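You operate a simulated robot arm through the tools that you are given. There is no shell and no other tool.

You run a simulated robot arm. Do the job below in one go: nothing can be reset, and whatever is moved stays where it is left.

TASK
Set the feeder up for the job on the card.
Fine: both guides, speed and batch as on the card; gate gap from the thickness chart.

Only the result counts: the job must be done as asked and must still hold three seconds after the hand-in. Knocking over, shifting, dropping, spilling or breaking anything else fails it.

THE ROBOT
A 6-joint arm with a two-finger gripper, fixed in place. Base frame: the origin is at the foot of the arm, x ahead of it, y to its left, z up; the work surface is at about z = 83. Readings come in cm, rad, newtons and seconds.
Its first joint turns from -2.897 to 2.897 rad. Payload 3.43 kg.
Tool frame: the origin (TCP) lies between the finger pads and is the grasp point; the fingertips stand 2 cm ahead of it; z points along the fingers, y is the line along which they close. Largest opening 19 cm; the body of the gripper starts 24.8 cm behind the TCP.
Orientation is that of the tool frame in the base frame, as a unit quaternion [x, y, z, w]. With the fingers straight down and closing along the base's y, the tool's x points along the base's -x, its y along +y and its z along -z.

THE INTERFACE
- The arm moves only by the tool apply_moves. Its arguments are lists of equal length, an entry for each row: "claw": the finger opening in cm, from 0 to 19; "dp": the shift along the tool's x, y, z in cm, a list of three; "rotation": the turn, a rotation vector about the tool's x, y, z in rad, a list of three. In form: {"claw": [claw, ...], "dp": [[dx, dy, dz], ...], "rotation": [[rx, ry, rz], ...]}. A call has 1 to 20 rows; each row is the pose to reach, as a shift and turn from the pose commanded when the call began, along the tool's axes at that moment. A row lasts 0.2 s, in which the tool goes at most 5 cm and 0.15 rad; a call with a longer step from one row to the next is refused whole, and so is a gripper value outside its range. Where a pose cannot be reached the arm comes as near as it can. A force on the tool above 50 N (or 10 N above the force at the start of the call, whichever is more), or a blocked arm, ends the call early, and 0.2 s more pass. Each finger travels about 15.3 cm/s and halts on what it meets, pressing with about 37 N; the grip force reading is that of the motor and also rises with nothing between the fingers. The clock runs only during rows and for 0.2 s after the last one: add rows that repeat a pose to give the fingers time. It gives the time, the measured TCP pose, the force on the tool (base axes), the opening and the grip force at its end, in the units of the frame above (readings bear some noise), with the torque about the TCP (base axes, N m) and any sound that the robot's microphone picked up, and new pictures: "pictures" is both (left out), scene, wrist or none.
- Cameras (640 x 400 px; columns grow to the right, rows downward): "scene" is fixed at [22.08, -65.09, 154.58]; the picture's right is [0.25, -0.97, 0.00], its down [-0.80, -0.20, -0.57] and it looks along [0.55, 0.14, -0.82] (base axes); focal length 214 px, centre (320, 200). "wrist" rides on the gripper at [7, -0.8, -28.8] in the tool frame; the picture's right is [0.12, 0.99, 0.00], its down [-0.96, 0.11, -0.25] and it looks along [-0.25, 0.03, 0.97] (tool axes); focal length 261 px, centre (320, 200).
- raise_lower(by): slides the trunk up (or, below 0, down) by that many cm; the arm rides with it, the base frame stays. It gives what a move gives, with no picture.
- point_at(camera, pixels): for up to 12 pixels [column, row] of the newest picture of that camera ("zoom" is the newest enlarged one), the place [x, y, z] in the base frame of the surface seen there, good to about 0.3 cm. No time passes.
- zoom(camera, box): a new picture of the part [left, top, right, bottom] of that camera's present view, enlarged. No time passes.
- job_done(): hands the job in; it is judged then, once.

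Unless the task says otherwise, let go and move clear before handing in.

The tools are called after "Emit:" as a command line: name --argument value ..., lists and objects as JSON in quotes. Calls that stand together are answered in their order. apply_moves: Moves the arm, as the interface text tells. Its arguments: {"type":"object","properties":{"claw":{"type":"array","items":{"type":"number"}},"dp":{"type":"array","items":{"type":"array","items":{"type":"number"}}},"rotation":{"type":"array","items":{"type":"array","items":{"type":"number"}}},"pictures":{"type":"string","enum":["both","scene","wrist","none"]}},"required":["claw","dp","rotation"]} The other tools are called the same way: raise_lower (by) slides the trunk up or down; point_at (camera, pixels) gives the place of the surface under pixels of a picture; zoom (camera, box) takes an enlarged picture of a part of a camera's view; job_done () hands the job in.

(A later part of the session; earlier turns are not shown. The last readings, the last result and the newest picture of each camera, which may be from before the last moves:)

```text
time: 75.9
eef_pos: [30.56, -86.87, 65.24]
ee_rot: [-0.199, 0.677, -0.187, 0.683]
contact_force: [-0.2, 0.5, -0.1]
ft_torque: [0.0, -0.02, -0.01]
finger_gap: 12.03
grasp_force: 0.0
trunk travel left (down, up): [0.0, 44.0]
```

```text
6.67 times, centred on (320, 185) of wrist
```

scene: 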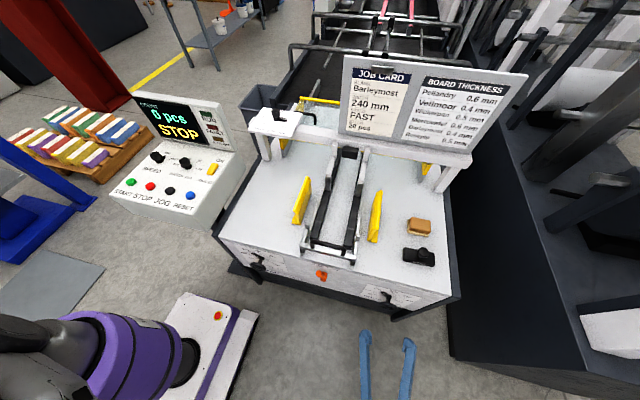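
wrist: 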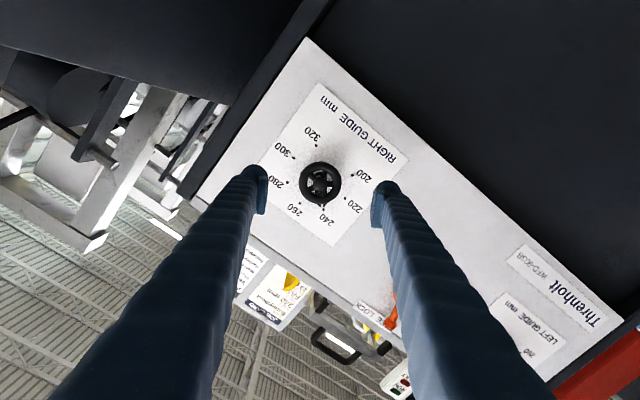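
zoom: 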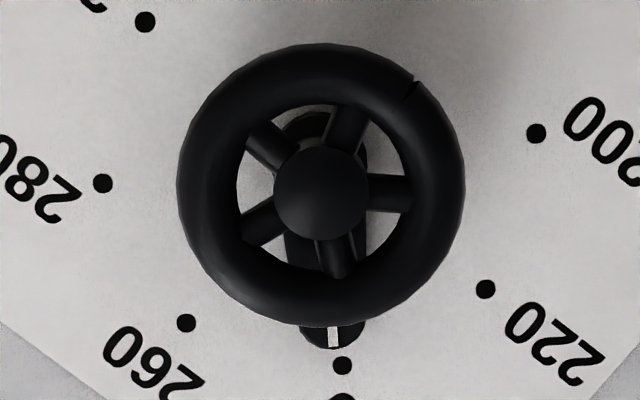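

The right guide is within about 1 mm of 240. Next are the console and gate knobs: I'll roll back to neutral, retract a little, then raise the trunk.

Emit:
apply_moves --claw '[12, 12, 12, 12, 12, 12]' --dp '[[0, 0, -1], [0, 0, -2], [0, 0, -3], [0, 0, -3], [0, 0, -3], [0, 0, -3]]' --rotation '[[0, 0, 0.11], [0, 0, 0.22], [0, 0, 0.33], [0, 0, 0.44], [0, 0, 0.555], [0, 0, 0.555]]' --pictures "none"

Emit:
raise_lower --by 37.5

```text
time: 77.3
eef_pos: [27.71, -87.02, 65.3]
ee_rot: [-0.006, 0.705, 0.008, 0.709]
contact_force: [-1.0, -0.1, 0.3]
ft_torque: [0.0, -0.01, 0.02]
finger_gap: 12.02
grasp_force: 0.1
trunk travel left (down, up): [0.0, 44.0]
```

```text
time: 80.9
eef_pos: [27.72, -86.94, 102.78]
ee_rot: [-0.006, 0.706, 0.007, 0.708]
contact_force: [1.0, 0.1, 1.6]
ft_torque: [0.01, 0.0, 0.03]
finger_gap: 12.0
grasp_force: 0.0
trunk travel left (down, up): [-37.5, 6.5]
```

Now I'll swing to a tool-down pose above the table at about (55,-35,135) to view the console and gate plate.

Emit:
apply_moves --claw '[12, 12, 12, 12, 12, 12, 12, 12, 12, 12, 12, 12, 12, 12, 12, 12]' --dp '[[-2.13, 3.47, 1.8], [-4.27, 6.93, 3.6], [-6.4, 10.4, 5.4], [-8.53, 13.87, 7.2], [-10.67, 17.33, 9], [-12.8, 20.8, 10.8], [-14.93, 24.27, 12.6], [-17.07, 27.73, 14.4], [-19.2, 31.2, 16.2], [-21.33, 34.67, 18], [-23.47, 38.13, 19.8], [-25.6, 41.6, 21.6], [-27.73, 45.07, 23.4], [-29.87, 48.53, 25.2], [-32, 52, 27], [-32, 52, 27]]' --rotation '[[0, 0.105, 0], [0, 0.209, 0], [0, 0.314, 0], [0, 0.419, 0], [0, 0.524, 0], [0, 0.628, 0], [0, 0.733, 0], [0, 0.838, 0], [0, 0.942, 0], [0, 1.047, 0], [0, 1.152, 0], [0, 1.257, 0], [0, 1.361, 0], [0, 1.466, 0], [0, 1.571, 0], [0, 1.571, 0]]'

```text
time: 84.3
eef_pos: [53.28, -34.59, 134.98]
ee_rot: [-0.008, 1.0, 0.0, 0.002]
contact_force: [-0.9, 0.2, -0.5]
ft_torque: [0.02, -0.08, -0.02]
finger_gap: 12.02
grasp_force: 0.1
trunk travel left (down, up): [-37.5, 6.5]
```

scene: 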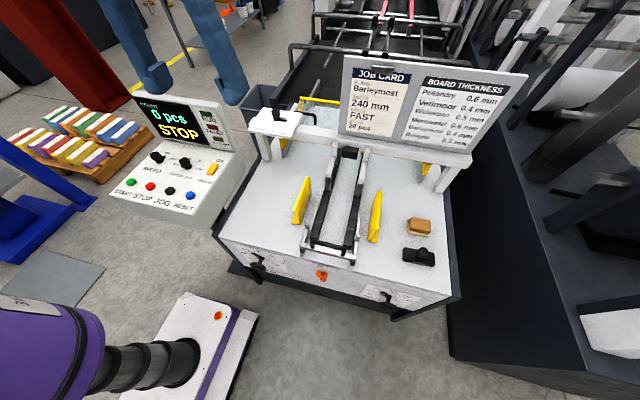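
wrist: 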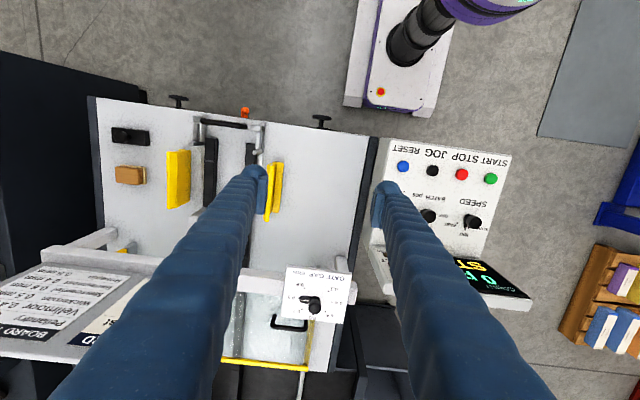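

All clear and the dials are unchanged. I'll zoom in on the console knobs and the gate plate and measure them.

Emit:
zoom --camera "wrist" --box '[440, 170, 520, 250]'

Emit:
zoom --camera "wrist" --box '[275, 255, 360, 330]'

Emit:
zoom --camera "scene" --box '[130, 130, 230, 200]'

Emit:
zoom --camera "scene" --box '[245, 85, 320, 140]'

Emit:
point_at --camera "wrist" --pixels '[[474, 222], [452, 220], [488, 243], [503, 165], [388, 155], [312, 306], [290, 270], [350, 275], [345, 320], [290, 315]]'

```text
5.00 times, centred on (480, 210) of wrist
```

zoom: 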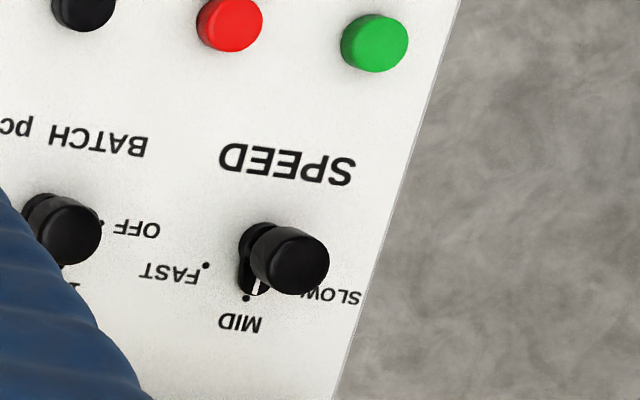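

```text
5.33 times, centred on (318, 292) of wrist
```

zoom: 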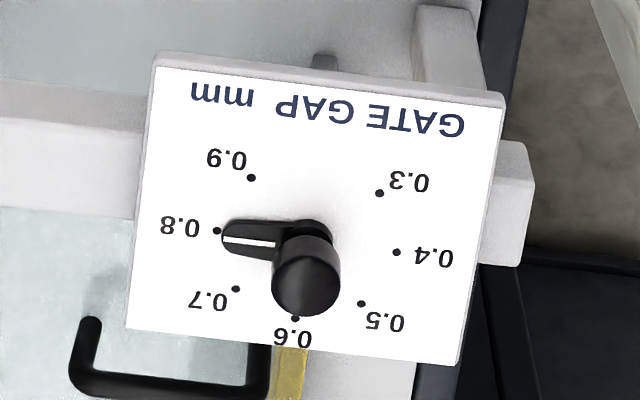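

```text
5.71 times, centred on (180, 165) of scene
```

zoom: 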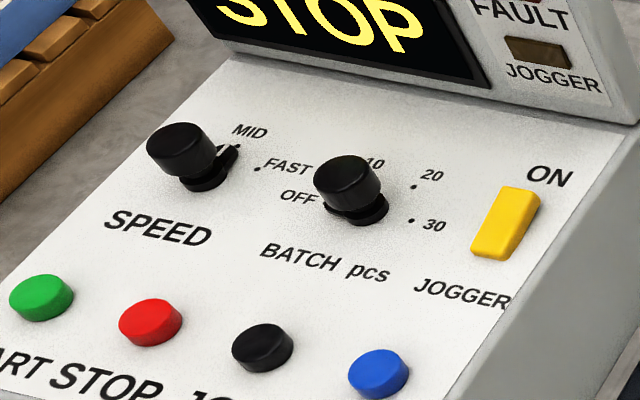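

```text
7.27 times, centred on (282, 112) of scene
```

zoom: 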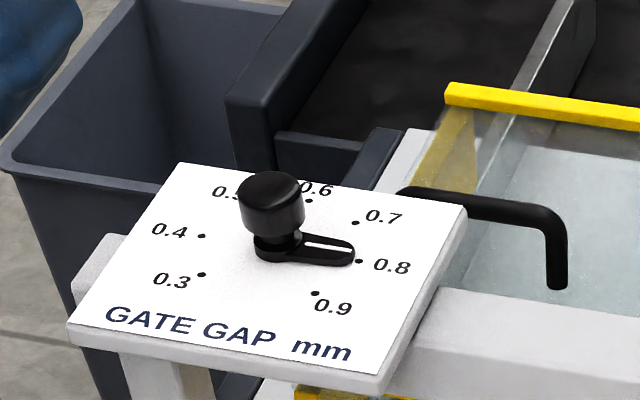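

```text
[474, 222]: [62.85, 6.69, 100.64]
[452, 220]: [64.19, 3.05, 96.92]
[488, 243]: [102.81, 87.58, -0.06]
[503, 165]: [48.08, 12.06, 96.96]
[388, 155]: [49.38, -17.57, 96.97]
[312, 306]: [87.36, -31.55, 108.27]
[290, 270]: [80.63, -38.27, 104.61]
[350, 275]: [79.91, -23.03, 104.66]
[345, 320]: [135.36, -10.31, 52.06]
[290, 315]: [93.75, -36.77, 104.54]
```

The panel and gate plate are horizontal (z≈97 and 104.6): speed sits at MID and the gate at 0.8. I'll check the display height, move above the console between its knobs, and look closely.

Emit:
point_at --camera "scene" --pixels '[[135, 95], [220, 105], [225, 140], [210, 150], [348, 60], [525, 78], [340, 130], [300, 118], [272, 100], [157, 157], [184, 163], [150, 140]]'

Emit:
apply_moves --claw '[10, 10, 10, 10, 10, 10, 10, 10, 10]' --dp '[[0, 4.5, 0], [0, 9, 0], [0, 13.5, 0], [0, 18, 0], [0, 22.5, 0], [0, 27, 0], [0, 31, 0], [0, 34.6, 0], [0, 34.6, 0]]' --rotation '[[0, 0, 0], [0, 0, 0], [0, 0, 0], [0, 0, 0], [0, 0, 0], [0, 0, 0], [0, 0, 0], [0, 0, 0], [0, 0, 0]]' --pictures "wrist"

Emit:
zoom --camera "wrist" --box '[240, 130, 420, 290]'

```text
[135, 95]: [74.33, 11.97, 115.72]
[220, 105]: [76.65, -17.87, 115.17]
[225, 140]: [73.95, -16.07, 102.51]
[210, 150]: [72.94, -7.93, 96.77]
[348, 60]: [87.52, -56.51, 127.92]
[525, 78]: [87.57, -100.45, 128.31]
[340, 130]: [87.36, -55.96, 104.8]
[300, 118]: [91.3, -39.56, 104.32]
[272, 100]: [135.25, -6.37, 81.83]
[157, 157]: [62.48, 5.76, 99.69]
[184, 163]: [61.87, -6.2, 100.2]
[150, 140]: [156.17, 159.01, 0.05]
```

```text
time: 86.3
eef_pos: [52.98, 0.3, 134.84]
ee_rot: [-0.009, 1.0, 0.001, 0.002]
contact_force: [-0.8, 0.9, 1.1]
ft_torque: [0.02, -0.03, 0.03]
finger_gap: 9.98
grasp_force: 0.0
trunk travel left (down, up): [-37.5, 6.5]
```

wrist: 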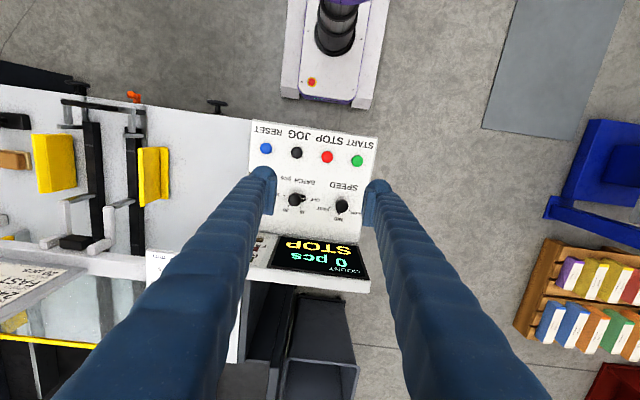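

```text
2.50 times, centred on (330, 210) of wrist
```

zoom: 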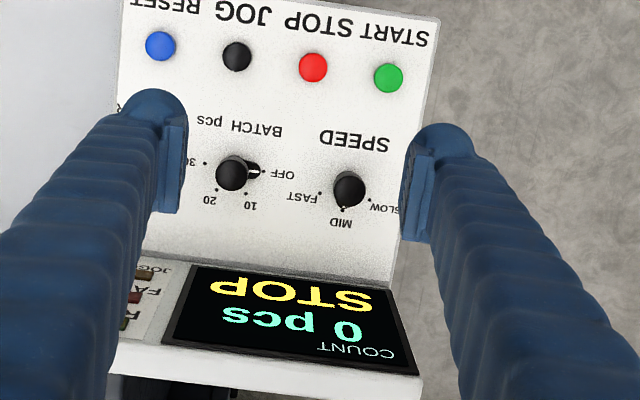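

Batch points to OFF and speed to MID. I'll zoom in tighter on each knob.

Emit:
zoom --camera "wrist" --box '[315, 185, 365, 225]'

Emit:
zoom --camera "wrist" --box '[270, 180, 320, 220]'

Emit:
point_at --camera "wrist" --pixels '[[341, 205], [342, 206], [294, 199], [338, 213], [326, 207], [350, 210], [288, 206], [300, 208], [304, 200], [285, 194]]'

```text
10.00 times, centred on (340, 205) of wrist
```

zoom: 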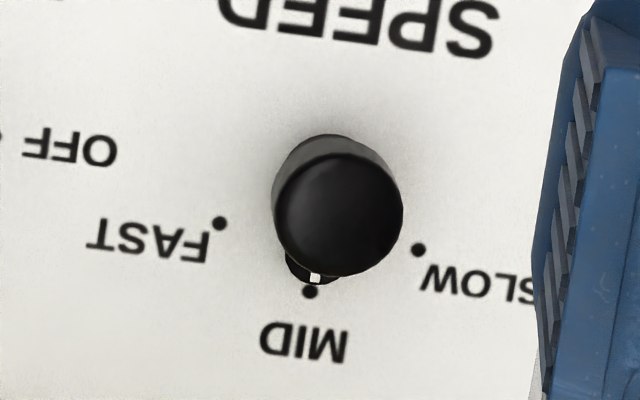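

```text
10.00 times, centred on (295, 200) of wrist
```

zoom: 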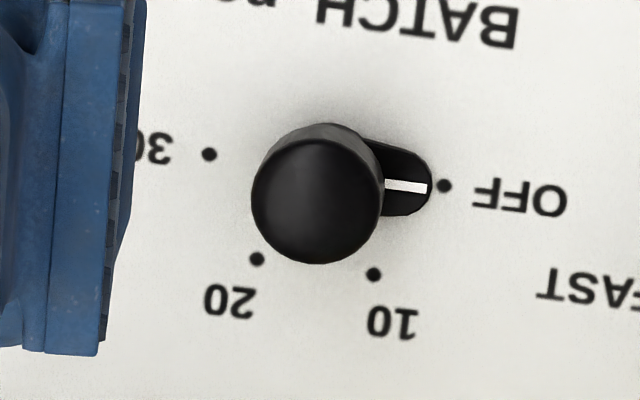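

```text
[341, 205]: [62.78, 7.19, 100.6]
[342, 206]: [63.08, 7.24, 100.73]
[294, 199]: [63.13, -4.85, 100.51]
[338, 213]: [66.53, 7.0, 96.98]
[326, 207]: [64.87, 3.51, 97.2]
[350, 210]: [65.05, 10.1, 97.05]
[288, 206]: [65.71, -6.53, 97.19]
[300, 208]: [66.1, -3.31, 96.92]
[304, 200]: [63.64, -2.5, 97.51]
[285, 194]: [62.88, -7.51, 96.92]
```

Speed needs +60° (axis ≈ (62.9,7.1)) and batch +120° clockwise seen from above (axis ≈ (63.1,-4.9)). I'll move above the speed knob with a -0.5 rad pre-roll.

Emit:
apply_moves --claw '[8, 8, 8, 8, 8, 8, 8, 8]' --dp '[[-1.43, 0.94, 3.8], [-2.86, 1.89, 7.6], [-4.29, 2.83, 11.4], [-5.7, 3.8, 15.3], [-7.1, 4.7, 19.1], [-8.6, 5.7, 23], [-10, 6.6, 26.8], [-10, 6.6, 26.8]]' --rotation '[[0, 0, -0.07], [0, 0, -0.14], [0, 0, -0.21], [0, 0, -0.28], [0, 0, -0.36], [0, 0, -0.43], [0, 0, -0.5], [0, 0, -0.5]]'

Emit:
zoom --camera "wrist" --box '[240, 130, 400, 260]'

```text
time: 88.1
eef_pos: [62.75, 7.09, 108.12]
ee_rot: [-0.257, 0.966, 0.0, 0.002]
contact_force: [0.1, -0.2, 0.0]
ft_torque: [-0.01, -0.06, 0.01]
finger_gap: 8.01
grasp_force: 0.2
trunk travel left (down, up): [-37.5, 6.5]
```

scene: 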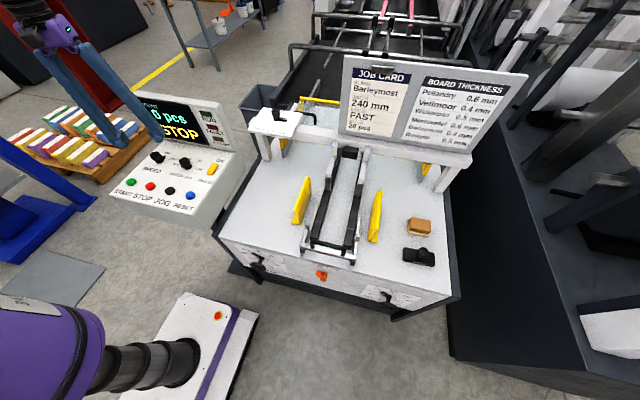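
wrist: 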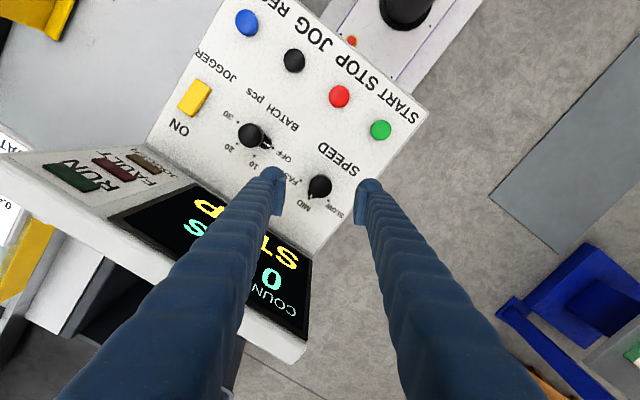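

```text
3.08 times, centred on (320, 195) of wrist
```

zoom: 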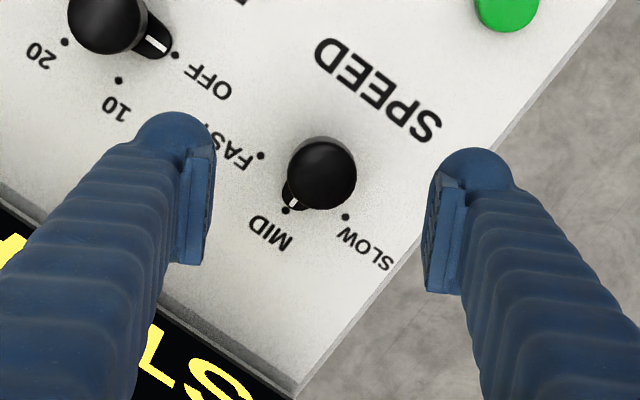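

The knob cap sits at (320,186), almost exactly on the tool axis. I'll descend 7.8 cm with a tiny correction and close on it.

Emit:
apply_moves --claw '[8, 8, 8, 8, 6, 5, 4, 2.5, 2, 2]' --dp '[[-0.1, 0.05, 3], [-0.2, 0.1, 6], [-0.2, 0.1, 7.8], [-0.2, 0.1, 7.8], [-0.2, 0.1, 7.8], [-0.2, 0.1, 7.8], [-0.2, 0.1, 7.8], [-0.2, 0.1, 7.8], [-0.2, 0.1, 7.8], [-0.2, 0.1, 7.8]]' --rotation '[[0, 0, 0], [0, 0, 0], [0, 0, 0], [0, 0, 0], [0, 0, 0], [0, 0, 0], [0, 0, 0], [0, 0, 0], [0, 0, 0], [0, 0, 0]]' --pictures "wrist"

```text
time: 90.3
eef_pos: [62.98, 7.23, 100.37]
ee_rot: [-0.257, 0.966, 0.0, 0.0]
contact_force: [-15.9, 22.6, -4.2]
ft_torque: [0.2, 0.24, -0.01]
finger_gap: 3.11
grasp_force: 45.4
trunk travel left (down, up): [-37.5, 6.5]
```

wrist: 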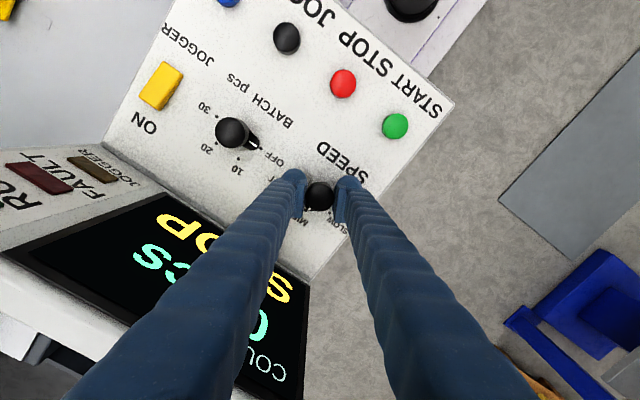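

Gripped (3.1 cm), with a 27 N sideways push along +tool y. I'll ease 0.15 cm that way and turn +1.05 rad.

Emit:
apply_moves --claw '[2, 2, 2, 2, 2, 2, 2, 2, 2, 2, 2, 2]' --dp '[[0, 0.12, 0], [0, 0.15, 0], [0, 0.15, 0], [0, 0.15, 0], [0, 0.15, 0], [0, 0.15, 0], [0, 0.15, 0], [0, 0.15, 0], [0, 0.15, 0], [0, 0.15, 0], [0, 0.15, 0], [0, 0.15, 0]]' --rotation '[[0, 0, 0], [0, 0, 0.105], [0, 0, 0.21], [0, 0, 0.315], [0, 0, 0.42], [0, 0, 0.525], [0, 0, 0.63], [0, 0, 0.735], [0, 0, 0.84], [0, 0, 0.945], [0, 0, 1.05], [0, 0, 1.05]]' --pictures "wrist"

Emit:
zoom --camera "wrist" --box '[280, 160, 370, 240]'

```text
time: 92.9
eef_pos: [63.1, 7.34, 100.38]
ee_rot: [0.263, 0.965, 0.0, 0.001]
contact_force: [-12.3, -2.2, -4.7]
ft_torque: [0.03, 0.23, -0.02]
finger_gap: 3.1
grasp_force: 44.7
trunk travel left (down, up): [-37.5, 6.5]
```

wrist: 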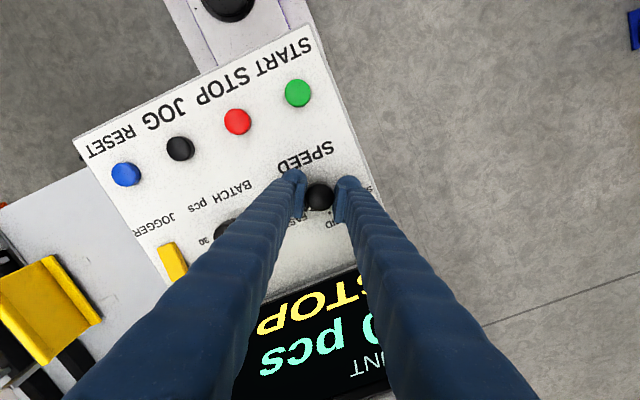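

```text
5.00 times, centred on (325, 200) of wrist
```

zoom: 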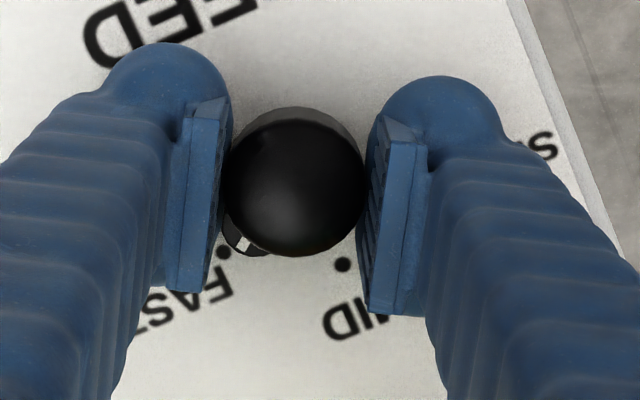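

Speed now points at FAST (white tip next to the FAST dot at zoom (225,253)). I'll release and rise to verify, rolling for the batch knob on the way.

Emit:
apply_moves --claw '[5, 7, 8, 8, 8, 8, 8]' --dp '[[0, 0, 0], [0, 0, 0], [0, 0, -3], [0, 0, -6], [0, 0, -9], [0, 0, -12], [0, 0, -12]]' --rotation '[[0, 0, 0], [0, 0, 0], [0, 0, 0], [0, 0, 0], [0, 0, 0], [0, 0, 0], [0, 0, 0]]'

Emit:
zoom --camera "wrist" --box '[270, 140, 370, 230]'

```text
time: 94.5
eef_pos: [62.92, 7.26, 112.27]
ee_rot: [0.262, 0.965, 0.002, 0.002]
contact_force: [-0.9, 0.5, -0.2]
ft_torque: [0.0, 0.04, 0.0]
finger_gap: 8.01
grasp_force: 0.0
trunk travel left (down, up): [-37.5, 6.5]
```

scene: 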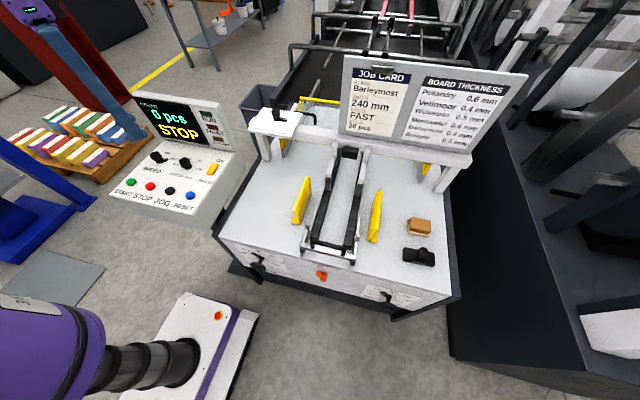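
wrist: 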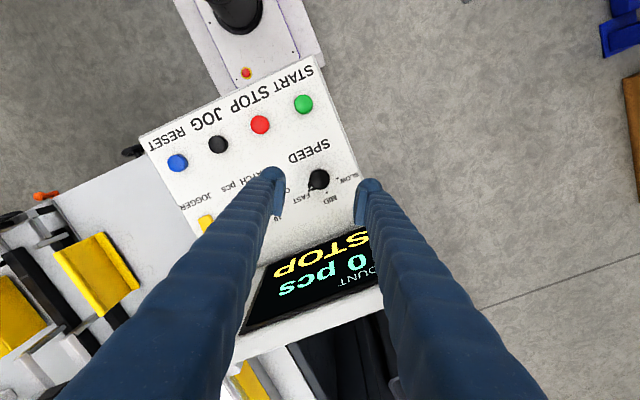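

```text
4.44 times, centred on (320, 185) of wrist
```

zoom: 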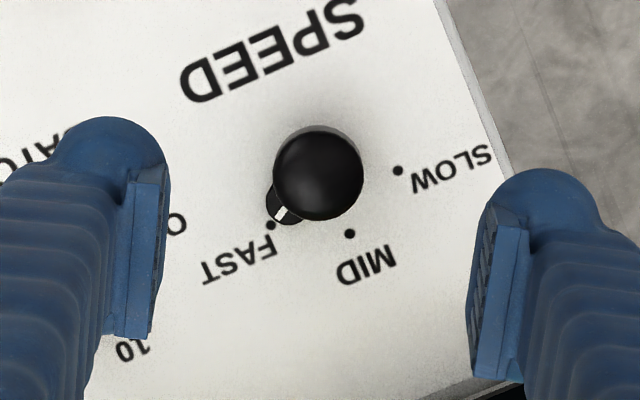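

Speed reads FAST. Next I'll go above the batch knob at (63.1,-4.9), rolling to about -1.05 rad for a 120° stroke.

Emit:
apply_moves --claw '[8, 8, 8, 8, 8, 8, 8, 8, 8, 8, 8, 8, 8]' --dp '[[-0.5, -0.9, 0], [-1, -1.7, 0], [-1.5, -2.6, 0], [-2.1, -3.5, 0], [-2.6, -4.3, 0], [-3.1, -5.2, 0], [-3.6, -6.1, 0], [-4.1, -6.9, 0], [-4.6, -7.8, 1], [-5.2, -8.7, 2], [-5.7, -9.5, 3], [-6.2, -10.4, 4.3], [-6.2, -10.4, 4.3]]' --rotation '[[0, 0, -0.13], [0, 0, -0.26], [0, 0, -0.39], [0, 0, -0.53], [0, 0, -0.66], [0, 0, -0.79], [0, 0, -0.92], [0, 0, -1.05], [0, 0, -1.18], [0, 0, -1.31], [0, 0, -1.45], [0, 0, -1.58], [0, 0, -1.58]]' --pictures "wrist"

Emit:
zoom --camera "wrist" --box '[270, 140, 370, 230]'

```text
time: 97.3
eef_pos: [63.15, -4.88, 108.21]
ee_rot: [-0.502, 0.865, 0.0, 0.001]
contact_force: [-0.7, -0.1, -0.3]
ft_torque: [-0.02, 0.03, -0.01]
finger_gap: 8.02
grasp_force: 0.1
trunk travel left (down, up): [-37.5, 6.5]
```

wrist: 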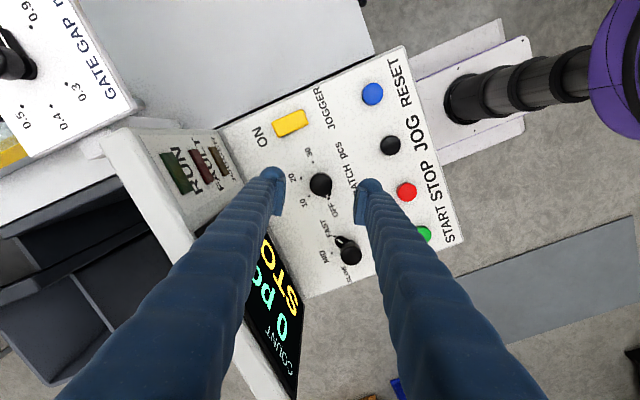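

```text
4.44 times, centred on (320, 185) of wrist
```

zoom: 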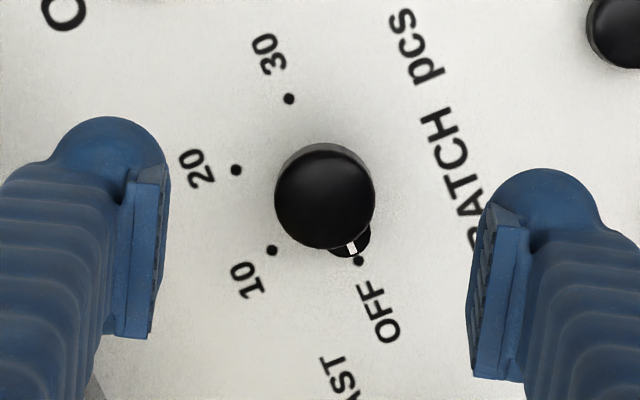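

The knob cap is at (321,184), about 0.2 cm toward +tool y. I'll descend 7.9 cm with that correction and close.

Emit:
apply_moves --claw '[8, 8, 8, 8, 6, 5, 4, 2.5, 2, 2]' --dp '[[0, 0.1, 3], [0, 0.2, 6], [0, 0.2, 7.9], [0, 0.2, 7.9], [0, 0.2, 7.9], [0, 0.2, 7.9], [0, 0.2, 7.9], [0, 0.2, 7.9], [0, 0.2, 7.9], [0, 0.2, 7.9]]' --rotation '[[0, 0, 0], [0, 0, 0], [0, 0, 0], [0, 0, 0], [0, 0, 0], [0, 0, 0], [0, 0, 0], [0, 0, 0], [0, 0, 0], [0, 0, 0]]' --pictures "none"

```text
time: 99.5
eef_pos: [63.0, -4.68, 100.09]
ee_rot: [-0.501, 0.866, 0.0, 0.001]
contact_force: [5.5, -3.5, 1.8]
ft_torque: [-0.02, -0.05, 0.03]
finger_gap: 3.15
grasp_force: 44.6
trunk travel left (down, up): [-37.5, 6.5]
```

Well centred with small forces. I'll roll +2.09 rad.

Emit:
apply_moves --claw '[2, 2, 2, 2, 2, 2, 2, 2, 2, 2, 2, 2, 2, 2, 2, 2, 2, 2, 2]' --dp '[[0, 0, 0], [0, 0, 0], [0, 0, 0], [0, 0, 0], [0, 0, 0], [0, 0, 0], [0, 0, 0], [0, 0, 0], [0, 0, 0], [0, 0, 0], [0, 0, 0], [0, 0, 0], [0, 0, 0], [0, 0, 0], [0, 0, 0], [0, 0, 0], [0, 0, 0], [0, 0, 0], [0, 0, 0]]' --rotation '[[0, 0, 0.116], [0, 0, 0.232], [0, 0, 0.348], [0, 0, 0.464], [0, 0, 0.58], [0, 0, 0.697], [0, 0, 0.813], [0, 0, 0.929], [0, 0, 1.045], [0, 0, 1.161], [0, 0, 1.277], [0, 0, 1.393], [0, 0, 1.509], [0, 0, 1.625], [0, 0, 1.742], [0, 0, 1.858], [0, 0, 1.974], [0, 0, 2.09], [0, 0, 2.09]]' --pictures "wrist"

Emit:
zoom --camera "wrist" --box '[280, 160, 370, 240]'

```text
time: 103.5
eef_pos: [63.11, -4.96, 100.22]
ee_rot: [0.498, 0.867, 0.001, 0.002]
contact_force: [18.4, -21.6, 11.3]
ft_torque: [-0.16, -0.1, -0.03]
finger_gap: 3.14
grasp_force: 45.1
trunk travel left (down, up): [-37.5, 6.5]
```

wrist: 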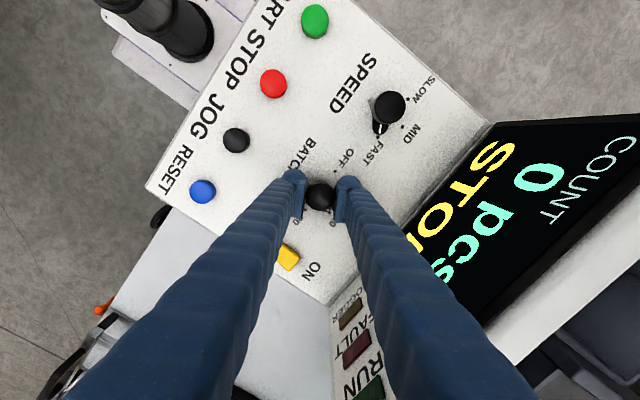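

```text
5.00 times, centred on (325, 200) of wrist
```

zoom: 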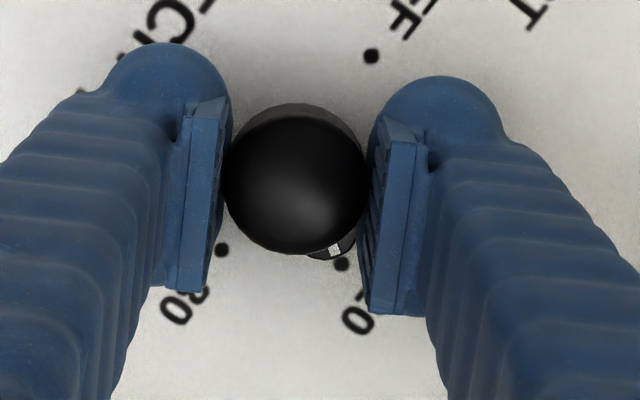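

The pointer tip sits at the dot at zoom (340,263), which should be 20. I'll release and rise to verify.

Emit:
apply_moves --claw '[5, 7, 8, 8, 8, 8, 8, 8, 8]' --dp '[[0, 0, 0], [0, 0, 0], [0, 0, -3], [0, 0, -6], [0, 0, -10], [0, 0, -14], [0, 0, -18], [0, 0, -21], [0, 0, -21]]' --rotation '[[0, 0, 0], [0, 0, 0], [0, 0, 0], [0, 0, 0], [0, 0, 0], [0, 0, -0.1], [0, 0, -0.24], [0, 0, -0.38], [0, 0, -0.5]]'

Emit:
zoom --camera "wrist" --box '[270, 120, 390, 220]'

```text
time: 105.5
eef_pos: [62.92, -4.74, 121.25]
ee_rot: [0.267, 0.964, 0.001, 0.001]
contact_force: [-0.1, -0.9, -0.2]
ft_torque: [0.04, 0.03, 0.01]
finger_gap: 8.03
grasp_force: 0.3
trunk travel left (down, up): [-37.5, 6.5]
```

scene: 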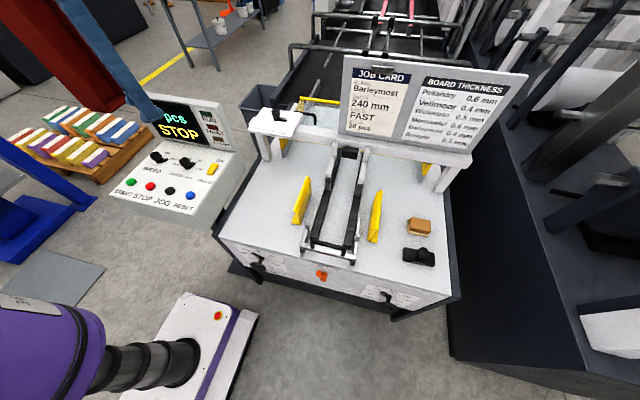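
wrist: 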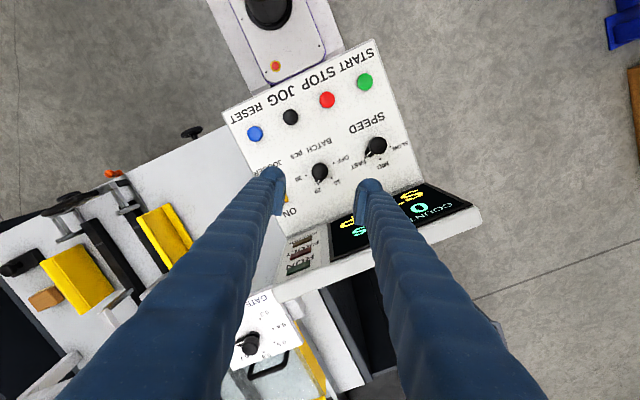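

```text
4.00 times, centred on (330, 170) of wrist
```

zoom: 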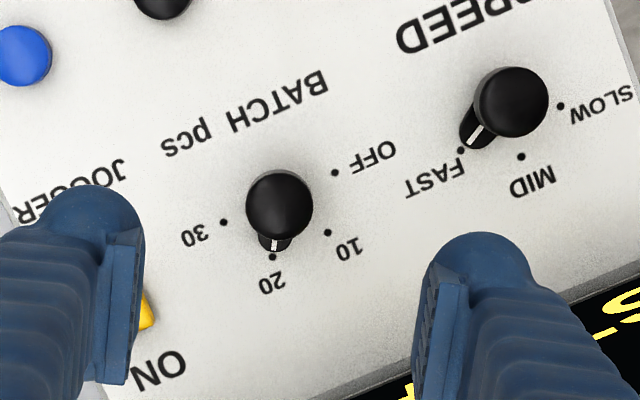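

Batch is on 20 and speed on FAST. I'll move over to the gate knob at (87.4,-31.6), staying above the display, and roll to about +1.5.

Emit:
apply_moves --claw '[8, 8, 8, 8, 8, 8, 8, 8, 8, 8, 8]' --dp '[[-3.5, -1.0, -2], [-7, -2.1, -3], [-10.5, -3.1, -3], [-14, -4.2, -3], [-17.5, -5.2, -3], [-20.9, -6.2, -3], [-24.4, -7.3, -3], [-27.9, -8.3, -1], [-31.4, -9.4, 1], [-34.9, -10.4, 3.2], [-34.9, -10.4, 3.2]]' --rotation '[[0, 0, 0.096], [0, 0, 0.192], [0, 0, 0.288], [0, 0, 0.384], [0, 0, 0.48], [0, 0, 0.576], [0, 0, 0.672], [0, 0, 0.768], [0, 0, 0.864], [0, 0, 0.96], [0, 0, 0.96]]'

Emit:
zoom --camera "wrist" --box '[260, 120, 380, 220]'

```text
time: 107.9
eef_pos: [87.54, -31.8, 117.97]
ee_rot: [0.683, 0.731, 0.002, 0.002]
contact_force: [0.1, 0.4, 0.6]
ft_torque: [0.06, -0.09, -0.02]
finger_gap: 8.01
grasp_force: 0.1
trunk travel left (down, up): [-37.5, 6.5]
```

scene: 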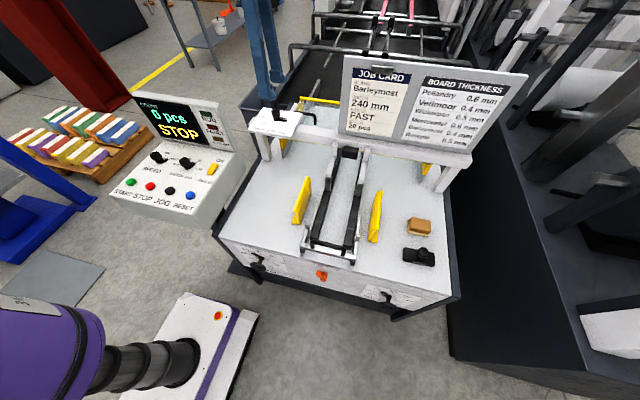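
wrist: 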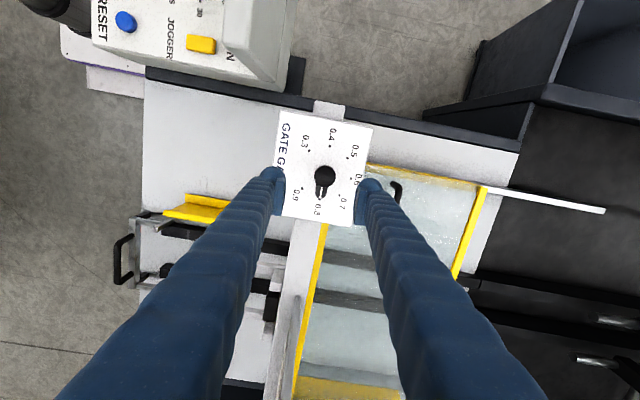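

```text
4.00 times, centred on (320, 170) of wrist
```

zoom: 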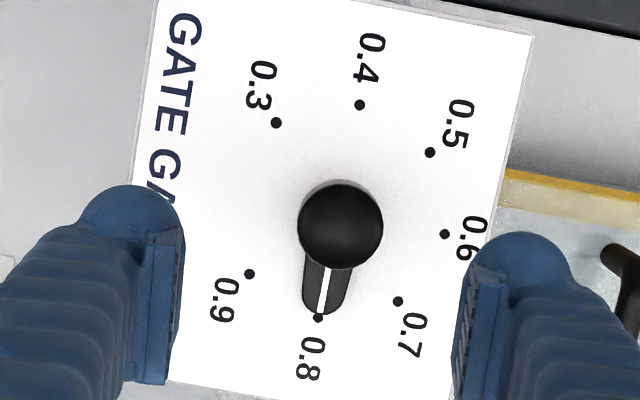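

Roll +1.5 is fine, but the knob appears at (325,176), slightly off the tool axis. I'll re-measure it from here.

Emit:
point_at --camera "wrist" --pixels '[[325, 176], [322, 173], [328, 180], [325, 170], [319, 199], [330, 146], [351, 178], [302, 188]]'

```text
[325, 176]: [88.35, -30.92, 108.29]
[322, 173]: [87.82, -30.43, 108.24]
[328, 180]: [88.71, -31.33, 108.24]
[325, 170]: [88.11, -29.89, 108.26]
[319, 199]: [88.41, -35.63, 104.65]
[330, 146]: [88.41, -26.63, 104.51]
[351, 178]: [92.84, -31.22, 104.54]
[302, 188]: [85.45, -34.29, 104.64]
```

The axis is at (88.35,-31.0) and the 0.4 mark lies exactly opposite 0.8. I'll correct, descend 10.1 cm and close on the knob.

Emit:
apply_moves --claw '[8, 8, 8, 8, 8, 6, 5, 4, 2.5, 2, 2]' --dp '[[0.4, 0.45, 2], [0.74, 0.86, 5], [0.74, 0.86, 8], [0.74, 0.86, 10.1], [0.74, 0.86, 10.1], [0.74, 0.86, 10.1], [0.74, 0.86, 10.1], [0.74, 0.86, 10.1], [0.74, 0.86, 10.1], [0.74, 0.86, 10.1], [0.74, 0.86, 10.1]]' --rotation '[[0, 0, 0], [0, 0, 0], [0, 0, 0], [0, 0, 0], [0, 0, 0], [0, 0, 0], [0, 0, 0], [0, 0, 0], [0, 0, 0], [0, 0, 0], [0, 0, 0]]' --pictures "wrist"

```text
time: 110.3
eef_pos: [88.15, -30.87, 107.89]
ee_rot: [0.682, 0.731, 0.001, 0.0]
contact_force: [-14.6, -0.7, -2.1]
ft_torque: [-0.05, 0.19, -0.04]
finger_gap: 3.11
grasp_force: 44.4
trunk travel left (down, up): [-37.5, 6.5]
```

wrist: 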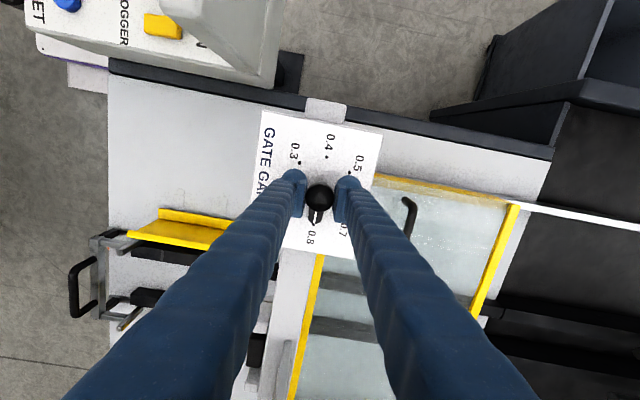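

Gripped at 3.1 cm. I'll turn -1.6 rad as a first stroke, easing 0.1 cm along -tool y.

Emit:
apply_moves --claw '[2, 2, 2, 2, 2, 2, 2, 2, 2, 2, 2, 2, 2, 2, 2, 2]' --dp '[[0, -0.1, 0], [0, -0.1, 0], [0, -0.1, 0], [0, -0.1, 0], [0, -0.1, 0], [0, -0.1, 0], [0, -0.1, 0], [0, -0.1, 0], [0, -0.1, 0], [0, -0.1, 0], [0, -0.1, 0], [0, -0.1, 0], [0, -0.1, 0], [0, -0.1, 0], [0, -0.1, 0], [0, -0.1, 0]]' --rotation '[[0, 0, -0.1], [0, 0, -0.21], [0, 0, -0.32], [0, 0, -0.43], [0, 0, -0.54], [0, 0, -0.65], [0, 0, -0.76], [0, 0, -0.87], [0, 0, -0.98], [0, 0, -1.09], [0, 0, -1.2], [0, 0, -1.31], [0, 0, -1.42], [0, 0, -1.52], [0, 0, -1.6], [0, 0, -1.6]]'

```text
time: 113.7
eef_pos: [88.06, -31.05, 107.94]
ee_rot: [-0.05, 0.999, 0.0, 0.002]
contact_force: [-12.2, -13.6, 9.1]
ft_torque: [-0.2, 0.16, 0.03]
finger_gap: 3.12
grasp_force: 45.4
trunk travel left (down, up): [-37.5, 6.5]
```

scene: 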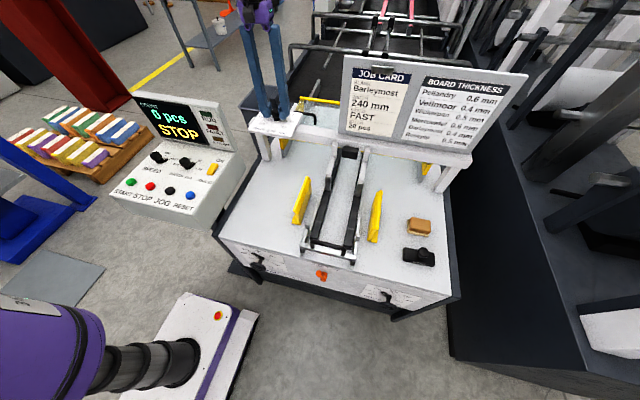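
wrist: 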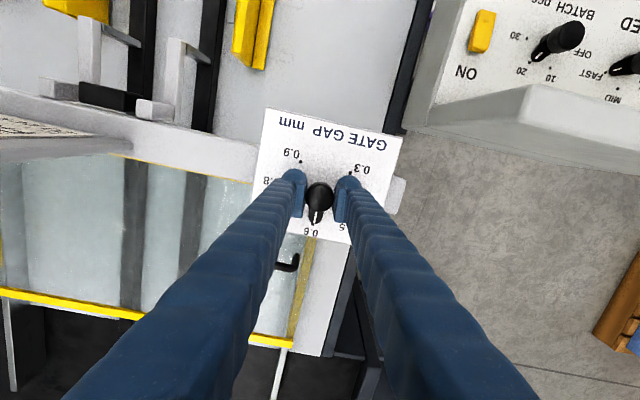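

The pointer is at 0.6. I'll continue -1.54 rad in the same grip toward 0.4.

Emit:
apply_moves --claw '[2, 2, 2, 2, 2, 2, 2, 2, 2, 2, 2, 2, 2, 2, 2, 2]' --dp '[[0.1, -0.1, 0], [0.1, -0.1, 0], [0.1, -0.1, 0], [0.1, -0.1, 0], [0.1, -0.1, 0], [0.1, -0.1, 0], [0.1, -0.1, 0], [0.1, -0.1, 0], [0.1, -0.1, 0], [0.1, -0.1, 0], [0.1, -0.1, 0], [0.1, -0.1, 0], [0.1, -0.1, 0], [0.1, -0.1, 0], [0.1, -0.1, 0], [0.1, -0.1, 0]]' --rotation '[[0, 0, -0.1], [0, 0, -0.2], [0, 0, -0.31], [0, 0, -0.41], [0, 0, -0.51], [0, 0, -0.62], [0, 0, -0.72], [0, 0, -0.83], [0, 0, -0.93], [0, 0, -1.04], [0, 0, -1.14], [0, 0, -1.25], [0, 0, -1.35], [0, 0, -1.45], [0, 0, -1.54], [0, 0, -1.54]]'

Emit:
zoom --camera "wrist" --box '[260, 140, 380, 240]'

```text
time: 117.1
eef_pos: [88.13, -31.03, 107.97]
ee_rot: [0.731, -0.682, 0.001, -0.002]
contact_force: [10.9, -13.1, 13.8]
ft_torque: [-0.12, -0.13, -0.03]
finger_gap: 3.11
grasp_force: 45.2
trunk travel left (down, up): [-37.5, 6.5]
```

scene: 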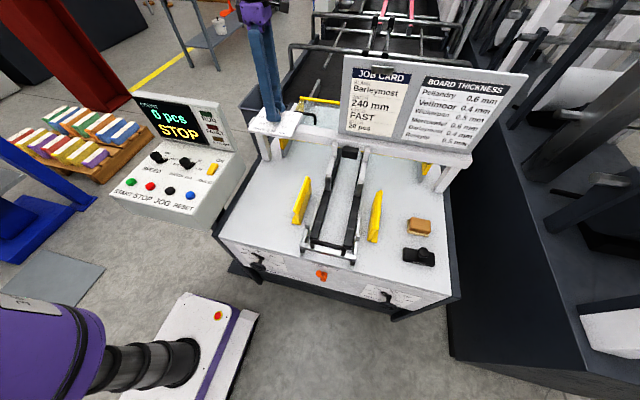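
wrist: 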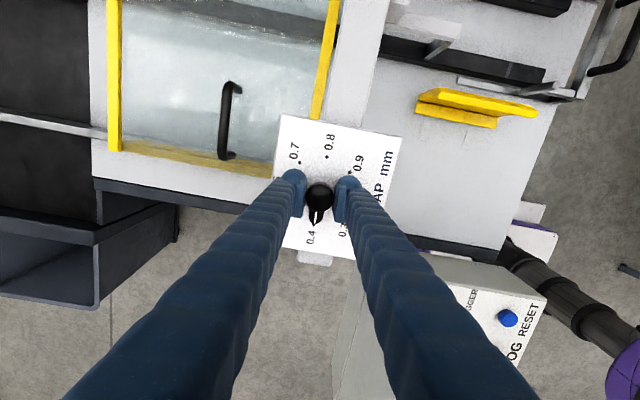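

```text
4.00 times, centred on (320, 190) of wrist
```

zoom: 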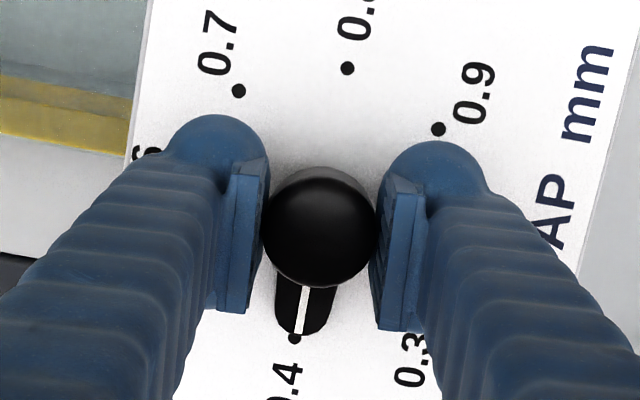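

The pointer is at 0.4 within a couple of degrees. I'll release, rise and look from above.

Emit:
apply_moves --claw '[5, 7, 8, 8, 8, 8, 8]' --dp '[[0, 0, 0], [0, 0, 0], [0, 0, -3], [0, 0, -6], [0, 0, -9], [0, 0, -12], [0, 0, -12]]' --rotation '[[0, 0, 0], [0, 0, 0], [0, 0, 0], [0, 0, 0], [0, 0, 0], [0, 0, 0], [0, 0, 0]]'

Emit:
zoom --camera "wrist" --box '[280, 140, 360, 220]'

Emit:
zoom --camera "scene" --box '[245, 85, 320, 140]'

Emit:
zoom --camera "scene" --box '[225, 235, 305, 295]'

Emit:
zoom --camera "scene" --box '[350, 270, 430, 330]'

Emit:
zoom --camera "scene" --box '[130, 80, 250, 200]'

```text
time: 118.7
eef_pos: [88.09, -31.02, 119.83]
ee_rot: [0.731, -0.683, 0.0, -0.002]
contact_force: [-0.1, -0.7, 0.1]
ft_torque: [-0.03, 0.02, 0.01]
finger_gap: 7.99
grasp_force: 0.0
trunk travel left (down, up): [-37.5, 6.5]
```

scene: 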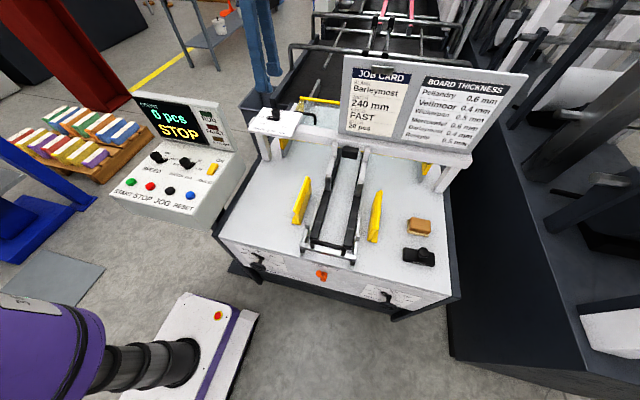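
wrist: 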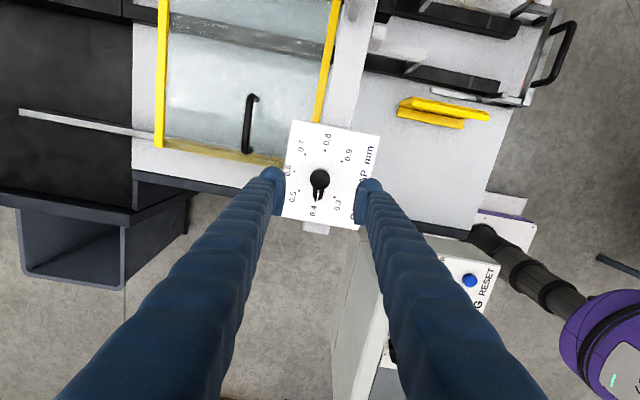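

```text
5.00 times, centred on (320, 180) of wrist
```

zoom: 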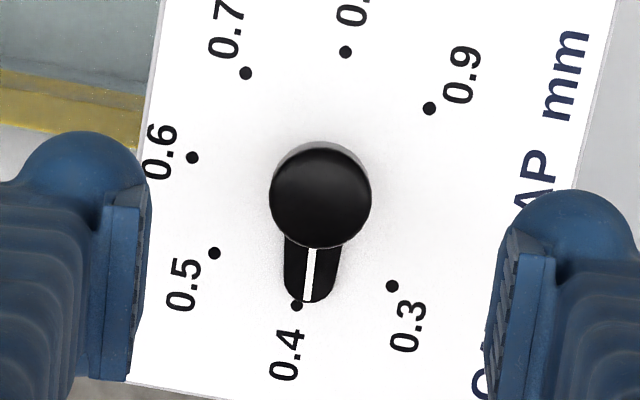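

```text
7.27 times, centred on (282, 112) of scene
```

zoom: 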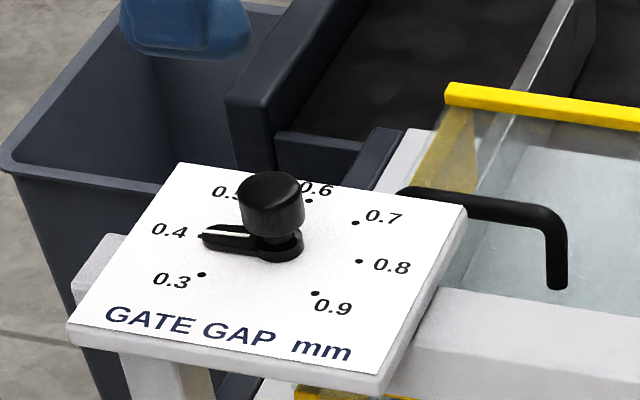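

```text
6.67 times, centred on (265, 265) of scene
```

zoom: 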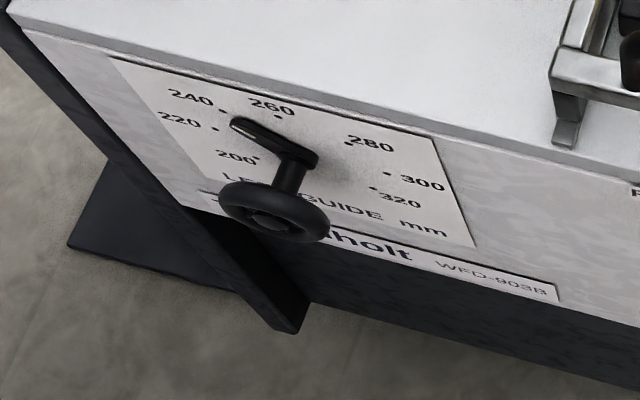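

```text
6.67 times, centred on (390, 300) of scene
```

zoom: 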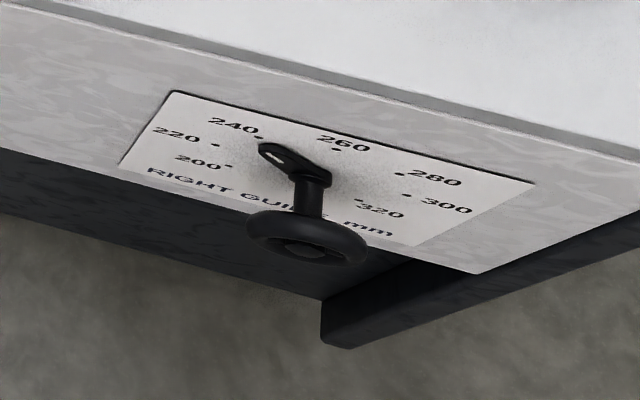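

```text
3.33 times, centred on (190, 140) of scene
```

zoom: 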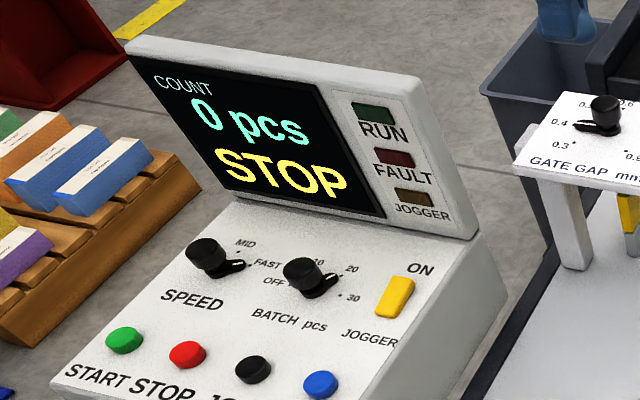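

All five settings are close; the gate pointer is about 4° past 0.4 toward 0.3 (tip at zoom (307,300), mark at (297,306)). I'll regrip and turn it back about 3°.

Emit:
apply_moves --claw '[8, 8, 8, 8, 8, 6, 5, 4, 2.5, 2, 2, 2, 2, 2, 5, 7, 8, 8, 8, 8]' --dp '[[0, 0, 4], [0, 0, 8], [0, 0, 11.9], [0, 0, 11.9], [0, 0, 11.9], [0, 0, 11.9], [0, 0, 11.9], [0, 0, 11.9], [0, 0, 11.9], [0, 0, 11.9], [0, 0, 11.9], [0, 0, 11.9], [0, 0, 11.9], [0, 0, 11.9], [0, 0, 11.9], [0, 0, 11.9], [0, 0, 8], [0, 0, 4], [0, 0, 0], [0, 0, 0]]' --rotation '[[0, 0, 0], [0, 0, 0], [0, 0, 0], [0, 0, 0], [0, 0, 0], [0, 0, 0], [0, 0, 0], [0, 0, 0], [0, 0, 0], [0, 0, 0], [0, 0, 0.03], [0, 0, 0.055], [0, 0, 0.055], [0, 0, 0.055], [0, 0, 0.055], [0, 0, 0.055], [0, 0, 0.055], [0, 0, 0.055], [0, 0, 0.055], [0, 0, 0.055]]'

Emit:
zoom --camera "wrist" --box '[280, 140, 360, 220]'

```text
time: 122.9
eef_pos: [88.39, -31.14, 119.82]
ee_rot: [0.712, -0.703, 0.0, 0.0]
contact_force: [-0.2, 0.6, -0.7]
ft_torque: [0.0, 0.03, 0.02]
finger_gap: 8.01
grasp_force: 0.0
trunk travel left (down, up): [-37.5, 6.5]
```

scene: 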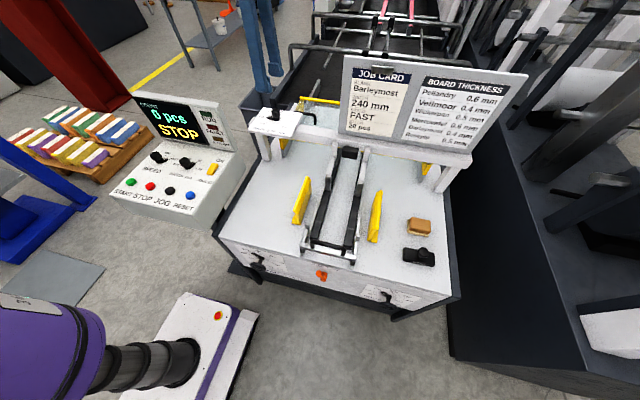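
wrist: 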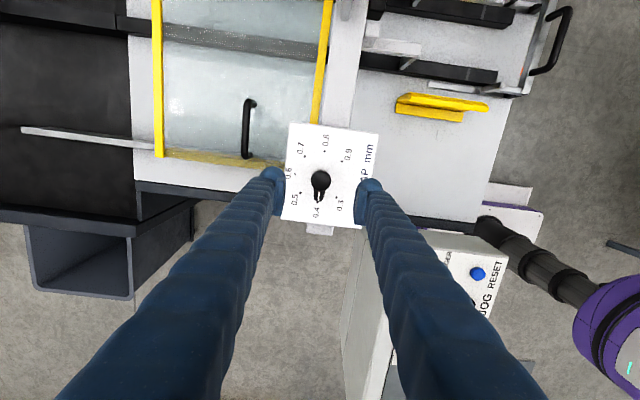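

```text
5.00 times, centred on (320, 180) of wrist
```

zoom: 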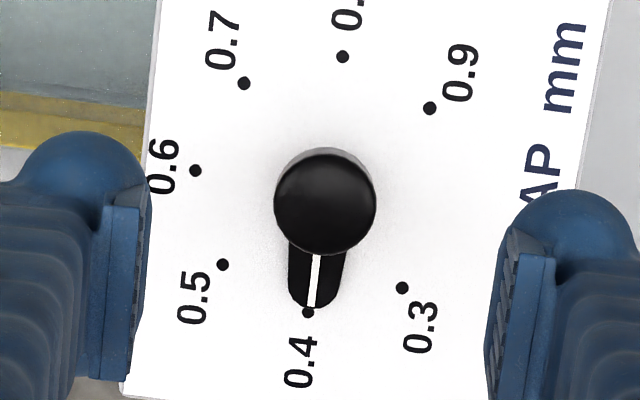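

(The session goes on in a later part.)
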